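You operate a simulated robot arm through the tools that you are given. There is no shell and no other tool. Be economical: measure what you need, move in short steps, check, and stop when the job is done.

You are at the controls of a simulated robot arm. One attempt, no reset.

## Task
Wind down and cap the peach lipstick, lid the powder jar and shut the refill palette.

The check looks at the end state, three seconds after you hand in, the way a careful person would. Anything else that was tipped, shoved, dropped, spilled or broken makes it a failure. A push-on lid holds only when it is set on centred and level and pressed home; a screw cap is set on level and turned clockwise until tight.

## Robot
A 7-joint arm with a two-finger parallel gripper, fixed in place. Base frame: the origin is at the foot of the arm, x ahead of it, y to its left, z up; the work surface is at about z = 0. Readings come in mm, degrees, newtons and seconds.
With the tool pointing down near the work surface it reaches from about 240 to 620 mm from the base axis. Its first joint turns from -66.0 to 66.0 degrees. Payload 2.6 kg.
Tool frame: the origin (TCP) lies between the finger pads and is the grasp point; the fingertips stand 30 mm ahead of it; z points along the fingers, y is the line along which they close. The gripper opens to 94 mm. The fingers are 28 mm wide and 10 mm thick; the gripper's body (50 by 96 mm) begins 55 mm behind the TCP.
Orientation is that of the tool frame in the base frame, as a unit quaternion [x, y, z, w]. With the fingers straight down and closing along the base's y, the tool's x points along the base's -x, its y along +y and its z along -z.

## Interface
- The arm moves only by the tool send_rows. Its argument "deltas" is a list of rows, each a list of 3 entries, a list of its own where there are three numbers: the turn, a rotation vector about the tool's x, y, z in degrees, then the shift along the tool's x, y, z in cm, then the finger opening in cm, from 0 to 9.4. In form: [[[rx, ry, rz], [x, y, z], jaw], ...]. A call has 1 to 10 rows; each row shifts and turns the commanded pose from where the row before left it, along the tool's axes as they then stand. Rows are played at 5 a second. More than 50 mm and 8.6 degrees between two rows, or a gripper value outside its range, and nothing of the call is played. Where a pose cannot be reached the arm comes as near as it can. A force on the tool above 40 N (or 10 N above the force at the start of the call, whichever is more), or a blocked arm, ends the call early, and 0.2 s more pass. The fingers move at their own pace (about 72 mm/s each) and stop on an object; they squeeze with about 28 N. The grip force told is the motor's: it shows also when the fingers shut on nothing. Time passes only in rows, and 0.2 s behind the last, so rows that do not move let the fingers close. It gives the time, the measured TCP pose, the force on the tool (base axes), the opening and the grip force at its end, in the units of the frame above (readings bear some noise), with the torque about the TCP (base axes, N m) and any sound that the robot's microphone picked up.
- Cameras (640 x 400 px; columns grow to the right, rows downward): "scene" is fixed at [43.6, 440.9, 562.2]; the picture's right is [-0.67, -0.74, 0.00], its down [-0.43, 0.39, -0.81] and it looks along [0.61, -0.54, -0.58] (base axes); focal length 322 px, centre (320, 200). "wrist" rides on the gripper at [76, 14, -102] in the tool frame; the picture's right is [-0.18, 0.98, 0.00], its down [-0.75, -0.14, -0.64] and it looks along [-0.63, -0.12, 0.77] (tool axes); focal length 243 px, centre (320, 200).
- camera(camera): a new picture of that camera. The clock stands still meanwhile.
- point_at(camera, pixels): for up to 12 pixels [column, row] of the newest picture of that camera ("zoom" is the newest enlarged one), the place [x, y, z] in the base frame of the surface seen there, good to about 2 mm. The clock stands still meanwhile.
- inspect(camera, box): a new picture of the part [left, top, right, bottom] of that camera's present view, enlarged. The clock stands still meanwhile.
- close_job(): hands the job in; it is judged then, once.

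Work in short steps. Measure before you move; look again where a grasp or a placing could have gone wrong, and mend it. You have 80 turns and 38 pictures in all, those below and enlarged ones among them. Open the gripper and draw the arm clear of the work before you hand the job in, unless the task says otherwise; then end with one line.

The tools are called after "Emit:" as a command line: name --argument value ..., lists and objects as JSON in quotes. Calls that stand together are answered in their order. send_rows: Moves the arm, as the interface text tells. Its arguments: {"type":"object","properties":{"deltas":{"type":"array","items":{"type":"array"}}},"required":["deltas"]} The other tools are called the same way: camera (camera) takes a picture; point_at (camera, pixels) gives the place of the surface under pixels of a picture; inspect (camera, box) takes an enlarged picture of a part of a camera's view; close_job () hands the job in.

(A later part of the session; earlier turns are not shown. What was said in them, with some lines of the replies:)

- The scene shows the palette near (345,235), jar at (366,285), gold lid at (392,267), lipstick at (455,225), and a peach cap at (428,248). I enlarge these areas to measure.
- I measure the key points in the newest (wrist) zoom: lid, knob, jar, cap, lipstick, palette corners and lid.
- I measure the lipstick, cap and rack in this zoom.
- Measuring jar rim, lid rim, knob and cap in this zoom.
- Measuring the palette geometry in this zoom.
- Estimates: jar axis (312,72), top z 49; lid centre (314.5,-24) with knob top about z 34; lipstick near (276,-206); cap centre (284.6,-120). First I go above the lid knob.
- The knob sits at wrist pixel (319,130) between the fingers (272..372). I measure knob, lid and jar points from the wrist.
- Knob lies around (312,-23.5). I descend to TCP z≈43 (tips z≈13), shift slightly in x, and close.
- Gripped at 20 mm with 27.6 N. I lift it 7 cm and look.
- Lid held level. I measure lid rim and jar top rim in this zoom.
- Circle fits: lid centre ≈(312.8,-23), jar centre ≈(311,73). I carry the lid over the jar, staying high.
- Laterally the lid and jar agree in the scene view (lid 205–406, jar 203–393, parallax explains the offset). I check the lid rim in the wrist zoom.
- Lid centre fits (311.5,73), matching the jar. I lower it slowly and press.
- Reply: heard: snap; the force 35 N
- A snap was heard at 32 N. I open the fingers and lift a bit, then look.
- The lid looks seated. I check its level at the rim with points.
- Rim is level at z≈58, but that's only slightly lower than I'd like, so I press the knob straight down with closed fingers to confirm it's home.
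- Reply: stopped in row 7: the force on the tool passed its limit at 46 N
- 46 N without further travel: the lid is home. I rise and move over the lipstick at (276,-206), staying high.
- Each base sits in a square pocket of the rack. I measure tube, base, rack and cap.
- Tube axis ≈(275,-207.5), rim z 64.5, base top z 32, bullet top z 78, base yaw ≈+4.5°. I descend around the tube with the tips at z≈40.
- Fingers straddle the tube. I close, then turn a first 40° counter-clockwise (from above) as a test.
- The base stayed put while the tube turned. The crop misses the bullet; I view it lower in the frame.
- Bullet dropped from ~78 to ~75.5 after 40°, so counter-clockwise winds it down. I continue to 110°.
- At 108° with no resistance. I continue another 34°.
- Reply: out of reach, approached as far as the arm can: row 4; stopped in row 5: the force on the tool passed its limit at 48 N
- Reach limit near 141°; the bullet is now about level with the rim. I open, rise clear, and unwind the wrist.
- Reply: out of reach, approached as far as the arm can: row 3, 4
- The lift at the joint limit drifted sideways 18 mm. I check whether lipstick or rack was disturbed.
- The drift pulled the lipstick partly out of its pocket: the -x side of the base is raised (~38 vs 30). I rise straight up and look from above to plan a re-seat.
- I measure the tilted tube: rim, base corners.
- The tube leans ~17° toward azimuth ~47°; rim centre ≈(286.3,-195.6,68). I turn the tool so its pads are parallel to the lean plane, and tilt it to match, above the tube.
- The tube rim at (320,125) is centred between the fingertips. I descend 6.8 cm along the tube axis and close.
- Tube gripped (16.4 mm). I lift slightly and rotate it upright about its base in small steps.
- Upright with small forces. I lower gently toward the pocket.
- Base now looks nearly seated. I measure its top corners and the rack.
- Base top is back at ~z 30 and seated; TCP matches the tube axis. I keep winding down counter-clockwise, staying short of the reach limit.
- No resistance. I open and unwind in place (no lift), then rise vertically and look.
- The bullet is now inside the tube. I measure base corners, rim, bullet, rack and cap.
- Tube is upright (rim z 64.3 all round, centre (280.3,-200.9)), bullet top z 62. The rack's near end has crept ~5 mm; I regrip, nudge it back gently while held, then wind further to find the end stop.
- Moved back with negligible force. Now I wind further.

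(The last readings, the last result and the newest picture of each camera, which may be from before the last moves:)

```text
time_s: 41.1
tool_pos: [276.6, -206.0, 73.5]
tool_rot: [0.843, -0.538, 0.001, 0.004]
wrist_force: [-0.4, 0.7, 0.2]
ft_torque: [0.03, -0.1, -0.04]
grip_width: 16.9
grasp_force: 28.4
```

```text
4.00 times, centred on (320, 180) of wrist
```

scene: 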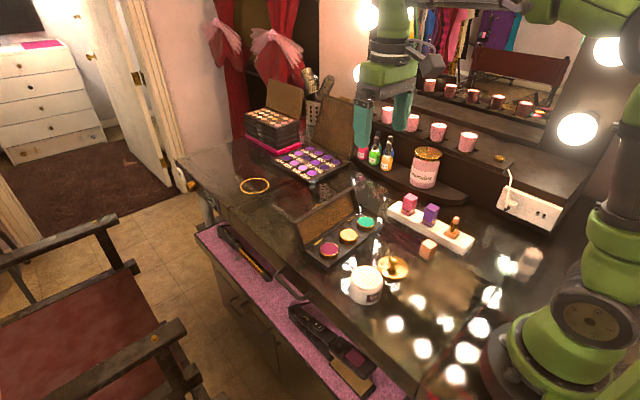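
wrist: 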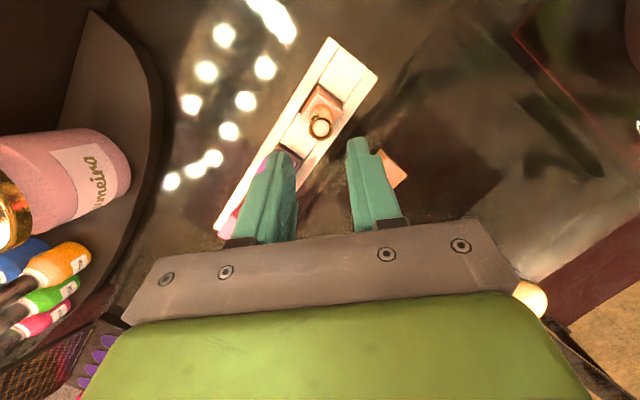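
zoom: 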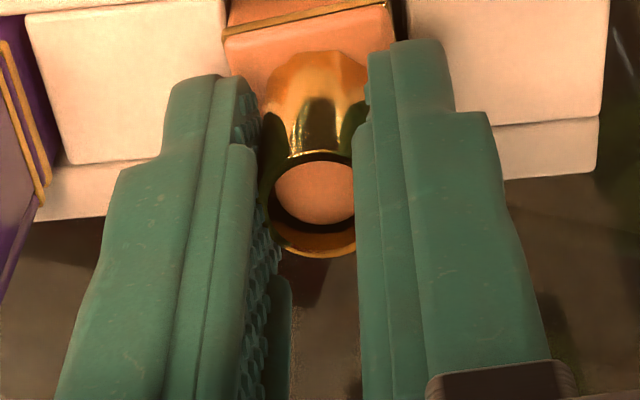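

Emit:
point_at --camera "zoom" --pixels '[[315, 195], [310, 205], [325, 175], [312, 245], [312, 157], [240, 40], [390, 15], [300, 25], [120, 150], [500, 90]]'

```text
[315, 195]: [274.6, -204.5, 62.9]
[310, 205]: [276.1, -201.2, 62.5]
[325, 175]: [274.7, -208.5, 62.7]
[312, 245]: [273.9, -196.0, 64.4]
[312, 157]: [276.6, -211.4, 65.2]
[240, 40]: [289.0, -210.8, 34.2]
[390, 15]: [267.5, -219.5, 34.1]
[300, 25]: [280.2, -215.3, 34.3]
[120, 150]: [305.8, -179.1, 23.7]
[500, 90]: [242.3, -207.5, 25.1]
```

Bullet stays at z 62.7, so the end stop is reached. But the base edge appears turned ~10° and raised ~2 mm in its pocket; I turn back 12° and press down to reseat it before releasing.

Emit:
send_rows --deltas '[[[0, 0, 6], [0, 0, 0], 0], [[0, 0, 6], [0, 0, 0], 0], [[0, 0, 0], [0, 0, 0.15], 0], [[0, 0, 0], [0, 0, 0.15], 0], [[0, 0, 0], [0, 0, 0], 0]]'

```text
time_s: 42.3
tool_pos: [277.3, -207.3, 71.2]
tool_rot: [0.781, -0.625, 0.003, 0.004]
wrist_force: [-0.3, 1.7, 15.9]
ft_torque: [0.15, -0.24, -0.01]
grip_width: 16.5
grasp_force: 27.9
```

Seated again under 16 N. I open, unwind in place, rise, and look.

Emit:
send_rows --deltas '[[[0, 0, 0], [0, 0, -0.15], 3.4], [[0, 0, 0], [0, 0, 0], 3.4], [[0, 0, 8.5], [0, 0, 0], 3.4], [[0, 0, 8.5], [0, 0, 0], 3.4], [[0, 0, 8.5], [0, 0, 0], 3.4], [[0, 0, 8.5], [0, 0, 0], 3.4], [[0, 0, 8.5], [0, 0, 0], 3.4], [[0, 0, 8.5], [0, 0, 0], 3.4], [[0, 0, 8.5], [0, 0, 0], 3.4], [[0, 0, 8.5], [0, 0, 0], 3.4]]'

Emit:
send_rows --deltas '[[[0, 0, 8.5], [0, 0, 0], 3.4], [[0, 0, 8.5], [0, 0, 0], 3.4], [[0, 0, 8.5], [0, 0, 0], 3.4], [[0, 0, 4], [0, 0, 0], 3.4], [[0, 0, 0], [0, 0, -4], 3.4], [[0, 0, 0], [0, 0, -4], 3.4], [[0, 0, 0], [0, 0, -4], 3.4], [[0, 0, 0], [0, 0, 0], 3.4]]'

Emit:
inspect --camera "wrist" --box '[270, 50, 410, 150]'

```text
time_s: 44.5
tool_pos: [276.5, -207.5, 71.7]
tool_rot: [-0.297, 0.955, -0.003, -0.002]
wrist_force: [0.4, 0.3, 1.6]
ft_torque: [0.0, 0.02, -0.04]
grip_width: 34.2
grasp_force: 0.0
```

```text
time_s: 46.3
tool_pos: [276.8, -206.8, 193.7]
tool_rot: [-0.045, 0.999, -0.004, -0.001]
wrist_force: [-0.1, 0.4, 0.0]
ft_torque: [-0.02, -0.01, 0.0]
grip_width: 34.0
grasp_force: 0.0
```

```text
4.00 times, centred on (340, 100) of wrist
```

zoom: 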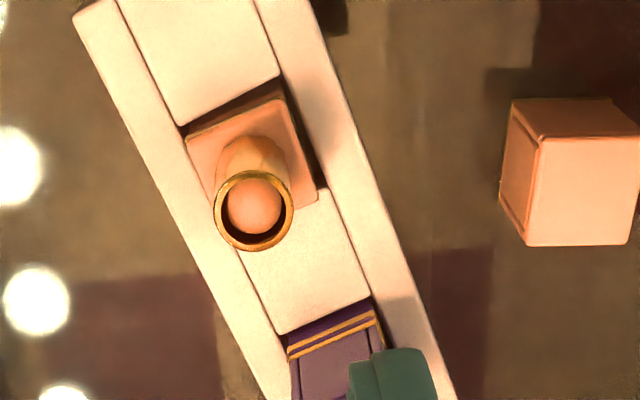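

The end-stop torque turned the whole rack ~15°. I measure it so I can grip the rack by its sides and turn it back.

Emit:
point_at --camera "zoom" --pixels '[[76, 14], [150, 170], [240, 345], [320, 30], [370, 160], [440, 345], [188, 135], [270, 98], [318, 198], [218, 220], [255, 205], [370, 296]]'

Emit:
point_at --camera "zoom" --pixels '[[254, 172], [255, 250], [215, 210], [293, 210], [178, 125], [278, 70], [325, 190], [275, 335], [540, 140], [638, 140], [630, 240], [527, 240]]'

Emit:
inspect --camera "scene" --box '[360, 170, 500, 270]'

```text
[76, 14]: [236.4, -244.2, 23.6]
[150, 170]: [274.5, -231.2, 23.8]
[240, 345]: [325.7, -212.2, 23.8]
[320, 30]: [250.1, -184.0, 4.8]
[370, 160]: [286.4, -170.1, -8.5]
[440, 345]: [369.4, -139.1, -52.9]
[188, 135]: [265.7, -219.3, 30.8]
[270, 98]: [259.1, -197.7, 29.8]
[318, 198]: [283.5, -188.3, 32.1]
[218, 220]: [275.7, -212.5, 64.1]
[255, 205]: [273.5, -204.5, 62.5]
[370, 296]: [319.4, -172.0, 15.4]
```

```text
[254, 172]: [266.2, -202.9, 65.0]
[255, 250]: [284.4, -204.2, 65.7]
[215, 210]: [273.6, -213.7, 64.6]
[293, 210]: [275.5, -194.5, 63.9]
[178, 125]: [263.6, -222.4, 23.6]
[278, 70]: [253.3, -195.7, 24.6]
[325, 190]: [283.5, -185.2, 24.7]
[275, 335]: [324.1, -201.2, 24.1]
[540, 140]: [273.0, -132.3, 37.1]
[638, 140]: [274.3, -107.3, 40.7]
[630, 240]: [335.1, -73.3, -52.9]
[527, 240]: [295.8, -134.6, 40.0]
```

```text
4.00 times, centred on (430, 220) of scene
```

zoom: 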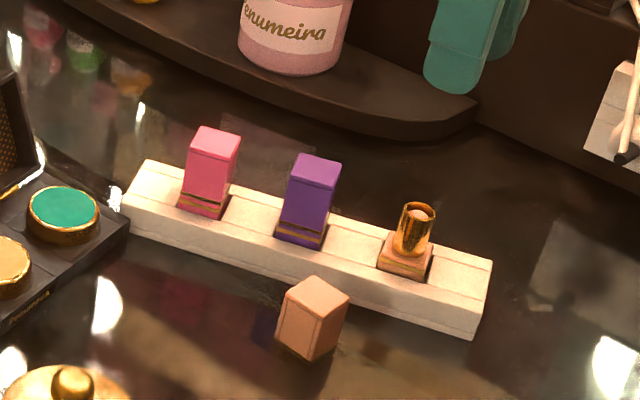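

Rack axis is at 19.7° now versus ~2° originally. I straddle the rack across its width at the lipstick (opening 7.4 cm), to grip its sides.

Emit:
send_rows --deltas '[[[0, 0, -7.3], [0, 0, 0], 7.4], [[0, 0, -7.3], [0, 0, 0], 7.4], [[0, 0, 0], [0.08, 0.32, 0], 7.4], [[0, 0, 0], [0, 0, 4], 7.4], [[0, 0, 0], [0, 0, 4], 7.4], [[0, 0, 0], [0, 0, 3], 7.4], [[0, 0, 0], [0, 0, 2.7], 7.4], [[0, 0, 0], [0, 0, 1.7], 7.4], [[0, 0, 0], [0, 0, 0], 7.4]]'

Emit:
send_rows --deltas '[[[0, 0, 0], [0, 0, 0], 6], [[0, 0, 0], [0, 0, 0], 5], [[0, 0, 0], [0, 0, 0], 4.5], [[0, 0, 0], [0, 0, 0], 4.5]]'

```text
time_s: 48.3
tool_pos: [273.0, -204.6, 39.4]
tool_rot: [-0.17, 0.985, -0.003, -0.002]
wrist_force: [-0.7, -0.1, 0.3]
ft_torque: [0.01, 0.01, -0.02]
grip_width: 73.7
grasp_force: 0.1
```

```text
time_s: 49.3
tool_pos: [274.0, -204.6, 39.2]
tool_rot: [-0.172, 0.985, -0.003, -0.002]
wrist_force: [-0.6, 0.2, -0.9]
ft_torque: [0.0, -0.04, 0.16]
grip_width: 53.9
grasp_force: 27.7
```

Rack gripped (53.9 mm). I turn it back 17.7° clockwise slowly and shift 3 mm toward -y.

Emit:
send_rows --deltas '[[[0, 0, 2.5], [0, 0, 0], 4.5], [[0, 0, 2.5], [0, 0, 0], 4.5], [[0, 0, 2.5], [0, 0, 0], 4.5], [[0, 0, 2.5], [0, 0, 0], 4.5], [[0, 0, 2.5], [0, 0, 0], 4.5], [[0, 0, 2.5], [0, 0, 0], 4.5], [[0, 0, 2.7], [0, 0, 0], 4.5], [[0, 0, 0], [0, -0.16, 0], 4.5], [[0, 0, 0], [0, -0.16, 0], 4.5], [[0, 0, 0], [0, 0, 0], 4.5]]'

Emit:
send_rows --deltas '[[[0, 0, 0], [0, 0, 0], 7.4], [[0, 0, 0], [0, 0, 0], 7.4], [[0, 0, 0], [0, 0, -3], 7.4], [[0, 0, 0], [0, 0, -4], 7.4], [[0, 0, 0], [0, 0, -4], 7.4], [[0, 0, 0], [0, 0, -4], 7.4], [[0, 0, 0], [0, 0, 0], 4]]'

Emit:
inspect --camera "wrist" --box '[270, 50, 410, 150]'

```text
time_s: 51.5
tool_pos: [274.2, -205.5, 37.0]
tool_rot: [-0.017, 1.0, -0.003, -0.002]
wrist_force: [0.8, 8.8, 16.5]
ft_torque: [0.6, 0.04, 0.17]
grip_width: 53.8
grasp_force: 27.9
```

```text
time_s: 53.1
tool_pos: [276.5, -206.1, 188.0]
tool_rot: [-0.019, 1.0, -0.004, -0.001]
wrist_force: [0.7, 0.4, -0.7]
ft_torque: [-0.02, -0.01, -0.02]
grip_width: 40.1
grasp_force: 0.0
```

```text
4.00 times, centred on (340, 100) of wrist
```

zoom: 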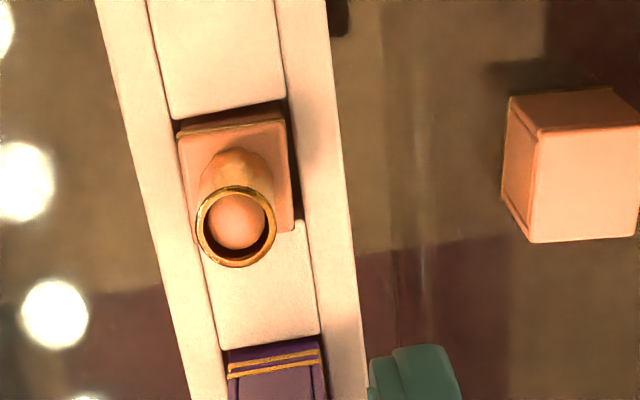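

Rack is back near its original alignment. I measure lipstick base, rim, rack edges and cap from this view (about 4 pictures left, so I take all I need).

Emit:
point_at --camera "zoom" --pixels '[[180, 140], [284, 122], [292, 230], [236, 187], [236, 264], [197, 228], [275, 228], [238, 222], [120, 80], [150, 240], [175, 345], [310, 345]]'

Emit:
point_at --camera "zoom" --pixels '[[543, 135], [638, 135], [530, 238], [632, 235], [585, 185], [512, 98], [506, 195], [537, 180], [575, 110], [610, 88]]'

```text
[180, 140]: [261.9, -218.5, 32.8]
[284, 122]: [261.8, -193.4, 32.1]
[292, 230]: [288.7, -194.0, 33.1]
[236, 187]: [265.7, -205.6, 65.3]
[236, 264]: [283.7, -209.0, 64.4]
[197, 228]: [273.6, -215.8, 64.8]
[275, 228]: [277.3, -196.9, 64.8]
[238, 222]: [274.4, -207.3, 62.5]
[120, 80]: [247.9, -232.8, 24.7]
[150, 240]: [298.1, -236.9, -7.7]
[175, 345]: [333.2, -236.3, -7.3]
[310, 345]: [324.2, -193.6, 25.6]
```

```text
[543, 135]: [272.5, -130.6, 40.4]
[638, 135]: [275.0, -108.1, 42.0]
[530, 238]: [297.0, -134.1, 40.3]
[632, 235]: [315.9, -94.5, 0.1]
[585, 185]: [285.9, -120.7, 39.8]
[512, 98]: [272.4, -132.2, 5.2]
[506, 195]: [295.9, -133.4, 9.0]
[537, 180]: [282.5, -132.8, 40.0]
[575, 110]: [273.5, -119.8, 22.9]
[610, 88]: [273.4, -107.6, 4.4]
```

Lipstick upright at (275.1,-206.5), base yaw ≈0–2°. Cap centre (285,-120.5), yaw ≈-4°, top z 40. I move above the cap, align and descend to grip it (TCP z 38).

Emit:
send_rows --deltas '[[[0, 0, 0], [-0.59, 4.26, 0], 5], [[0, 0, 0], [-0.59, 4.26, 0], 5], [[0, 0, 6], [0, 0, 0], 5], [[0, 0, 0], [0, 0, 4], 5], [[0, 0, 0], [0, 0, 4], 5], [[0, 0, 0], [0, 0, 3], 5], [[0, 0, 0], [0, 0, 0], 5]]'

```text
time_s: 54.7
tool_pos: [283.7, -121.5, 77.3]
tool_rot: [0.035, 0.999, -0.004, -0.001]
wrist_force: [-0.1, 0.0, 0.4]
ft_torque: [0.01, -0.03, -0.02]
grip_width: 50.1
grasp_force: 0.0
```

Above the cap as planned; I descend and close on it.

Emit:
send_rows --deltas '[[[0, 0, 0], [-0.1, 0.07, 2], 5], [[0, 0, 0], [0, 0, 1.9], 5], [[0, 0, 0], [0, 0, 0], 4], [[0, 0, 0], [0, 0, 0], 3], [[0, 0, 0], [0, 0, 0], 1.5], [[0, 0, 0], [0, 0, 0], 1.5]]'

Emit:
send_rows --deltas '[[[0, 0, 0], [0, 0, -2], 1.5], [[0, 0, 0], [0, 0, -4], 1.5], [[0, 0, 0], [0, 0, -2], 1.5], [[0, 0, 0], [0, 0, 0], 1.5]]'

```text
time_s: 56.1
tool_pos: [283.3, -120.2, 40.1]
tool_rot: [0.034, 0.999, -0.004, -0.001]
wrist_force: [-0.6, 0.7, -0.2]
ft_torque: [0.02, -0.04, -0.01]
grip_width: 29.8
grasp_force: 28.3
```

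```text
time_s: 57.1
tool_pos: [283.7, -122.0, 118.8]
tool_rot: [0.035, 0.999, -0.003, -0.001]
wrist_force: [-0.1, -0.8, -0.2]
ft_torque: [0.01, 0.0, -0.01]
grip_width: 30.2
grasp_force: 28.4
```

Cap gripped and lifted (30 mm width). I carry it over the lipstick, align yaw, and look before lowering.

Emit:
send_rows --deltas '[[[0, 0, 0], [0.2, -4.3, 0], 1.5], [[0, 0, 0], [0.2, -4.3, 0], 1.5], [[0, 0, -5], [0, 0, 0], 1.5], [[0, 0, 0], [0, 0, 0], 1.5]]'

Emit:
inspect --camera "wrist" --box '[250, 70, 390, 170]'

```text
time_s: 58.1
tool_pos: [275.1, -208.6, 119.2]
tool_rot: [-0.009, 1.0, -0.004, -0.001]
wrist_force: [0.1, -0.1, 0.1]
ft_torque: [-0.03, 0.03, -0.01]
grip_width: 29.9
grasp_force: 28.5
```

```text
4.00 times, centred on (320, 120) of wrist
```

zoom: 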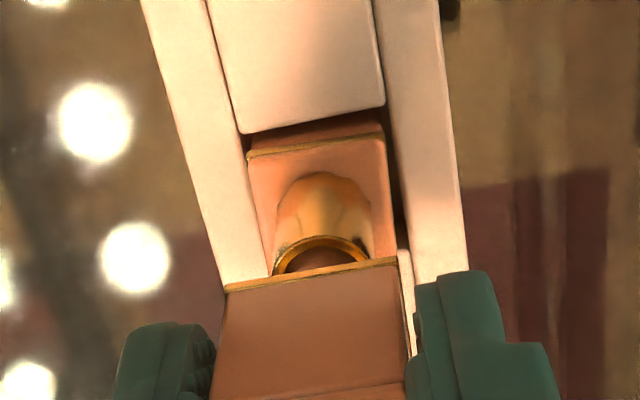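

Cap hangs behind-above the tube. I measure the cap's bottom edge, tube rim and base from this view.

Emit:
point_at --camera "zoom" --pixels '[[232, 292], [394, 268], [313, 280], [222, 350], [400, 350], [300, 395], [252, 158], [380, 138], [318, 238], [275, 265], [366, 255], [315, 185]]'

```text
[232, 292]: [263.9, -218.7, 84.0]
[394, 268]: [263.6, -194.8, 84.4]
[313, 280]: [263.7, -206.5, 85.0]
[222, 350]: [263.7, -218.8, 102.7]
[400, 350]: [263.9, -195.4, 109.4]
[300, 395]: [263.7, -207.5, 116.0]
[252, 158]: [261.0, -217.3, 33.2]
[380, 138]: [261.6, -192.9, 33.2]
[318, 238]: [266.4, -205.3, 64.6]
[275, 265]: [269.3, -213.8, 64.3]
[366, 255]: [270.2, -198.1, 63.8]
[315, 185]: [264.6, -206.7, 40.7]
```

Cap needs about -2 mm in x and +0.6 mm in y. I correct and lower in steps, force-guarded.

Emit:
send_rows --deltas '[[[0, 0, 0], [0.19, 0.06, 0], 1.5], [[0, 0, 0], [0, 0, 1.2], 1.5], [[0, 0, 0], [0, 0, 0.5], 1.5], [[0, 0, 0], [0, 0, 0.5], 1.5], [[0, 0, 0], [0, 0, 0.5], 1.5], [[0, 0, 0], [0, 0, 0], 1.5]]'

```text
time_s: 59.5
tool_pos: [271.7, -206.2, 92.2]
tool_rot: [-0.009, 1.0, -0.003, -0.001]
wrist_force: [0.0, 0.9, -0.2]
ft_torque: [0.0, -0.03, 0.01]
grip_width: 30.2
grasp_force: 28.0
```

Cap is over the tube (bottom ≈z 52) with no contact force. I continue.

Emit:
send_rows --deltas '[[[0, 0, 0], [0, 0, 0.6], 1.5], [[0, 0, 0], [0, 0, 0.5], 1.5], [[0, 0, 0], [0, 0, 0.3], 1.5], [[0, 0, 0], [0, 0, 0.3], 1.5], [[0, 0, 0], [0, 0, 0.2], 1.5], [[0, 0, 0], [0, 0, 0.2], 1.5], [[0, 0, 0], [0, 0, 0.2], 1.5], [[0, 0, 0], [0, 0, 0], 1.5]]'

```text
time_s: 61.3
tool_pos: [272.3, -206.1, 71.2]
tool_rot: [-0.008, 1.0, -0.005, 0.001]
wrist_force: [-0.9, -3.6, 21.2]
ft_torque: [-0.05, 0.01, -0.01]
grip_width: 30.3
grasp_force: 28.1
```

Seated contact at 21 N (cap bottom ≈ base top). I press a bit more for a firm seat.

Emit:
send_rows --deltas '[[[0, 0, 0], [0, 0, 0.1], 1.5], [[0, 0, 0], [0, 0, 0.1], 1.5], [[0, 0, 0], [0, 0, 0.1], 1.5], [[0, 0, 0], [0, 0, 0], 1.5]]'

```text
time_s: 62.3
tool_pos: [272.4, -207.0, 66.9]
tool_rot: [-0.01, 1.0, -0.004, 0.0]
wrist_force: [0.6, -4.4, 22.6]
ft_torque: [0.0, -0.09, -0.04]
grip_width: 30.2
grasp_force: 28.2
```

It went 4 mm further at 22 N, so it wasn't home (or the fingers slid). I press on until the force rises.

Emit:
send_rows --deltas '[[[0, 0, 0], [0, 0, 0.1], 1.5], [[0, 0, 0], [0, 0, 0.1], 1.5], [[0, 0, 0], [0, 0, 0.1], 1.5], [[0, 0, 0], [0, 0, 0], 1.5]]'

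```text
time_s: 63.3
tool_pos: [271.4, -205.6, 63.0]
tool_rot: [-0.01, 1.0, -0.004, -0.001]
wrist_force: [2.9, -2.6, 23.4]
ft_torque: [0.02, -0.11, -0.02]
grip_width: 30.4
grasp_force: 27.9
```

Constant force means the fingers are sliding on the cap. I open, rise, and press the cap's top with closed fingers instead.

Emit:
send_rows --deltas '[[[0, 0, 0], [0, 0, 0], 5], [[0, 0, 0], [0, 0, 0], 5], [[0, 0, 0], [0, 0, -3], 5], [[0, 0, 0], [0, 0, -3], 5], [[0, 0, 0], [-0.25, 0, -1.5], 0], [[0, 0, 0], [0, 0, 0], 0], [[0, 0, 0], [0, 0, 0], 0]]'

Emit:
inspect --camera "scene" --box '[380, 180, 500, 260]'

```text
time_s: 64.9
tool_pos: [275.8, -206.5, 137.4]
tool_rot: [-0.008, 1.0, -0.004, -0.001]
wrist_force: [0.8, -0.1, 0.6]
ft_torque: [-0.01, 0.0, 0.01]
grip_width: 0.0
grasp_force: 27.7
```

```text
5.00 times, centred on (440, 220) of scene
```

zoom: 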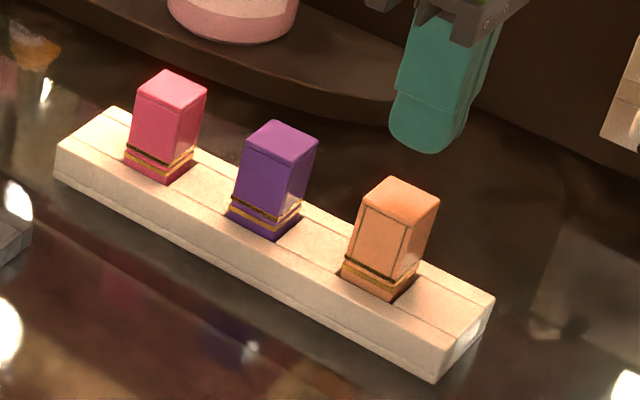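

The capped lipstick matches its neighbours and the rack is back in place. I measure top heights against the neighbour.

Emit:
point_at --camera "zoom" --pixels '[[397, 200], [390, 182], [435, 203], [370, 205], [405, 220], [282, 145], [280, 125], [362, 275], [392, 288]]'

```text
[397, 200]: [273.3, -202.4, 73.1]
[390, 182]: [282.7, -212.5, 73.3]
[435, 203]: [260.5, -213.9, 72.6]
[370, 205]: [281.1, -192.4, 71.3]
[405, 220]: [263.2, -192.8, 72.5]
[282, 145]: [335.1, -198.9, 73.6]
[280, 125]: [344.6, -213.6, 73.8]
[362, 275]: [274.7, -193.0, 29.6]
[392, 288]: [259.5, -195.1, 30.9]
```

Top z≈73, same as the neighbour at 73.7. One confirming press on the top.

Emit:
send_rows --deltas '[[[0, 0, 0], [0, 0, 2.8], 0], [[0, 0, 0], [0, 0, 0.3], 0], [[0, 0, 0], [0, 0, 0.2], 0], [[0, 0, 0], [0, 0, 0.2], 0], [[0, 0, 0], [0, 0, 0.15], 0], [[0, 0, 0], [0, 0, 0.1], 0]]'

```text
time_s: 66.4
tool_pos: [275.2, -207.0, 103.6]
tool_rot: [-0.008, 1.0, -0.005, 0.003]
wrist_force: [-1.1, 0.9, 10.3]
ft_torque: [0.05, 0.18, -0.03]
grip_width: 0.1
grasp_force: 28.4
stopped in row 6: the force on the tool passed its limit at 41 N (the readings are from after the stop); the commanded pose is now the measured one
```

Firm. Now the palette: I rise and travel to behind its lid, near (565,-35).

Emit:
send_rows --deltas '[[[0, 0, 0], [0, 0, -4.5], 0], [[0, 0, 0], [0, 0, -4.5], 0], [[0, 0, 0], [-3.6, 2.1, -3], 0], [[0, 0, 0], [-3.6, 2.2, 0], 0], [[0, 0, 0], [-3.6, 2.2, 0], 0], [[0, 0, 0], [-3.6, 2.2, 0], 0], [[0, 0, 0], [-3.6, 2.2, 0], 0], [[0, 0, 0], [-3.6, 2.2, 0], 0], [[0, 0, 0], [-3.7, 2.2, 0], 0], [[0, 0, 0], [-3.7, 2.2, 0], 0]]'

```text
refused: row 3 steps farther than a row can; nothing moved
```

Emit:
send_rows --deltas '[[[0, 0, 0], [0, 0, -4.8], 0], [[0, 0, 0], [0, 0, -4.8], 0], [[0, 0, 0], [-3.6, 2.1, -2], 0], [[0, 0, 0], [-3.6, 2.2, 0], 0], [[0, 0, 0], [-3.6, 2.2, 0], 0], [[0, 0, 0], [-3.6, 2.2, 0], 0], [[0, 0, 0], [-3.6, 2.2, 0], 0], [[0, 0, 0], [-3.6, 2.2, 0], 0], [[0, 0, 0], [-3.7, 2.2, 0], 0], [[0, 0, 0], [-3.7, 2.2, 0], 0]]'

```text
time_s: 68.6
tool_pos: [562.4, -27.2, 215.9]
tool_rot: [-0.009, 1.0, -0.005, 0.001]
wrist_force: [-0.1, -0.5, 0.5]
ft_torque: [-0.02, 0.0, 0.03]
grip_width: 0.0
grasp_force: 28.0
```

Now behind the lid; I shift a bit and descend to TCP z≈92 (tips z≈62).

Emit:
send_rows --deltas '[[[0, 0, 0], [-0.5, -1.1, 0], 0], [[0, 0, 0], [0, 0, 4], 0], [[0, 0, 0], [0, 0, 4], 0], [[0, 0, 0], [0, 0, 2.5], 0], [[0, 0, 0], [0, 0, 1.9], 0], [[0, 0, 0], [0, 0, 0], 0]]'

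```text
time_s: 70.0
tool_pos: [567.8, -38.6, 92.5]
tool_rot: [-0.009, 1.0, -0.006, 0.002]
wrist_force: [0.7, -0.7, -0.2]
ft_torque: [0.0, -0.01, 0.02]
grip_width: 0.2
grasp_force: 27.8
```

I push the lid forward (-x) slowly.

Emit:
send_rows --deltas '[[[0, 0, 0], [1, 0, 0], 0], [[0, 0, 0], [1, 0, 0], 0], [[0, 0, 0], [0.7, 0, 0], 0], [[0, 0, 0], [0.7, 0, 0], 0], [[0, 0, 0], [0.7, 0, 0], 0], [[0, 0, 0], [0.7, 0, 0], 0], [[0, 0, 0], [0.7, 0, 0], 0], [[0, 0, 0], [0, 0, 0], 0]]'

```text
time_s: 71.8
tool_pos: [512.9, -40.3, 93.9]
tool_rot: [-0.009, 1.0, -0.006, 0.002]
wrist_force: [-0.2, -0.1, -0.5]
ft_torque: [0.0, 0.04, 0.0]
grip_width: 0.0
grasp_force: 28.4
```

No resistance so far; front face at x≈499. I continue 4 cm.

Emit:
send_rows --deltas '[[[0, 0, 0], [0.8, 0, 0], 0], [[0, 0, 0], [0.8, 0, 0], 0], [[0, 0, 0], [0.8, 0, 0], 0], [[0, 0, 0], [0.8, 0, 0], 0], [[0, 0, 0], [0.8, 0, 0], 0], [[0, 0, 0], [0, 0, 0], 0]]'

Emit:
camera --camera "scene"

```text
time_s: 73.2
tool_pos: [473.0, -38.4, 93.9]
tool_rot: [-0.009, 1.0, -0.006, 0.002]
wrist_force: [0.3, -0.4, 0.0]
ft_torque: [-0.01, 0.02, -0.02]
grip_width: 0.3
grasp_force: 27.7
```

```text
1 pictures are left
```

scene: 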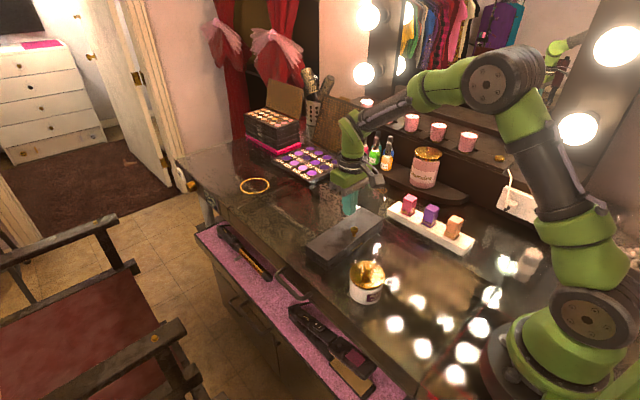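

The lid has swung over the palette. I measure its top face for level/closure.

Emit:
point_at --camera "scene" --pixels '[[325, 255], [345, 240], [370, 222], [312, 247], [334, 262], [380, 220], [375, 213], [356, 241], [355, 232], [330, 268], [382, 231]]'

```text
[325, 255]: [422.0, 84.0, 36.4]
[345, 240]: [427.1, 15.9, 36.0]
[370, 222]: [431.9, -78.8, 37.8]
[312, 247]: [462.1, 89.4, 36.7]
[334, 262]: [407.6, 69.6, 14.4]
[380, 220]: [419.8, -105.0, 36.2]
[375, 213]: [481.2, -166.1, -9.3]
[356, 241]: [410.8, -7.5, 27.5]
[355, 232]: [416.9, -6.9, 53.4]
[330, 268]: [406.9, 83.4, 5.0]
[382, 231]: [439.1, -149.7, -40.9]
```

Lid lies flat at z≈36.5 front and back; the knob is at (417,-7,53). I press the front edge at both sides of the knob to ensure it's latched.

Emit:
send_rows --deltas '[[[0, 0, 0], [4.7, 0, 0], 0], [[0, 0, 0], [0, 0, 1.5], 0], [[0, 0, 0], [0, 0, 0.8], 0], [[0, 0, 0], [0, 0, 0.3], 0], [[0, 0, 0], [0, 0, 0.2], 0], [[0, 0, 0], [0, 0, 0.2], 0], [[0, 0, 0], [0, 0, 0.2], 0]]'

```text
time_s: 74.7
tool_pos: [426.6, -40.7, 67.3]
tool_rot: [-0.008, 1.0, -0.004, 0.003]
wrist_force: [-2.6, 0.4, 6.9]
ft_torque: [0.03, 0.14, 0.01]
grip_width: 0.1
grasp_force: 27.9
stopped in row 7: the force on the tool passed its limit at 45 N (the readings are from after the stop); the commanded pose is now the measured one
```

Solid at 45 N. I do the same on the other side of the knob.

Emit:
send_rows --deltas '[[[0, 0, 0], [0, 0, -4], 0], [[0, 0, 0], [0, 3.8, 0], 0], [[0, 0, 0], [0, 3.8, 0], 0], [[0, 0, 0], [0, 0, 3.2], 0], [[0, 0, 0], [0, 0, 0.5], 0], [[0, 0, 0], [0, 0, 0.3], 0], [[0, 0, 0], [0, 0, 0.2], 0], [[0, 0, 0], [0, 0, 0.2], 0], [[0, 0, 0], [0, 0, 0.1], 0]]'

```text
time_s: 76.4
tool_pos: [427.0, 37.2, 67.4]
tool_rot: [-0.005, 1.0, -0.004, 0.007]
wrist_force: [-1.2, -0.4, 5.1]
ft_torque: [0.01, 0.12, 0.02]
grip_width: 0.0
grasp_force: 28.6
stopped in row 8: the force on the tool passed its limit at 90 N (the readings are from after the stop); the commanded pose is now the measured one
```

Closed solidly at the same height on both sides. I open and draw the arm up and clear.

Emit:
send_rows --deltas '[[[0, 0, 0], [0, 0, -4], 0], [[0, 0, 0], [0, 0, -4.5], 2], [[0, 0, 0], [0, 0, -4.5], 5], [[0, 0, 0], [0, 0, -4.5], 9], [[0, 0, 0], [0, 0, -4.5], 9], [[0, 0, 0], [0, -2, -4.5], 9], [[0, 0, 0], [0, 0, 0], 9]]'

Emit:
inspect --camera "scene" --box '[290, 180, 490, 310]'

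```text
time_s: 78.0
tool_pos: [422.4, 19.5, 331.2]
tool_rot: [-0.007, 1.0, -0.003, 0.006]
wrist_force: [-0.5, 0.5, 0.9]
ft_torque: [-0.01, 0.02, -0.02]
grip_width: 90.1
grasp_force: 0.2
```

```text
3.08 times, centred on (390, 245) of scene
```

zoom: 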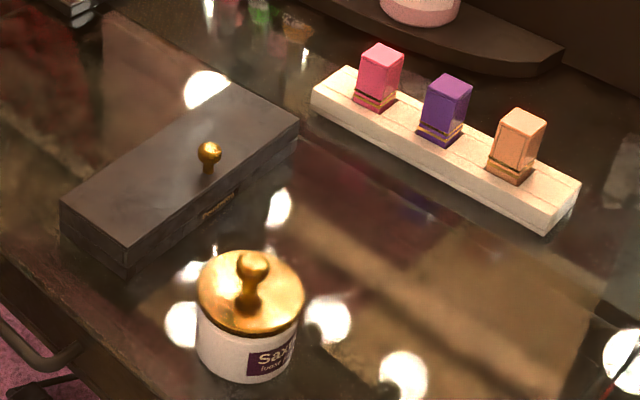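

The last picture shows the palette shut, the jar lidded, the lipstick capped and the rack upright; I hand in.

Emit:
close_job

```text
The job is handed in.
```

I wound down and capped the peach lipstick, lidded the powder jar and shut the refill palette, but while winding I pulled the lipstick partly out of its rack pocket and turned the rack about 18°; I put both back to within about 1–2 mm before handing in.
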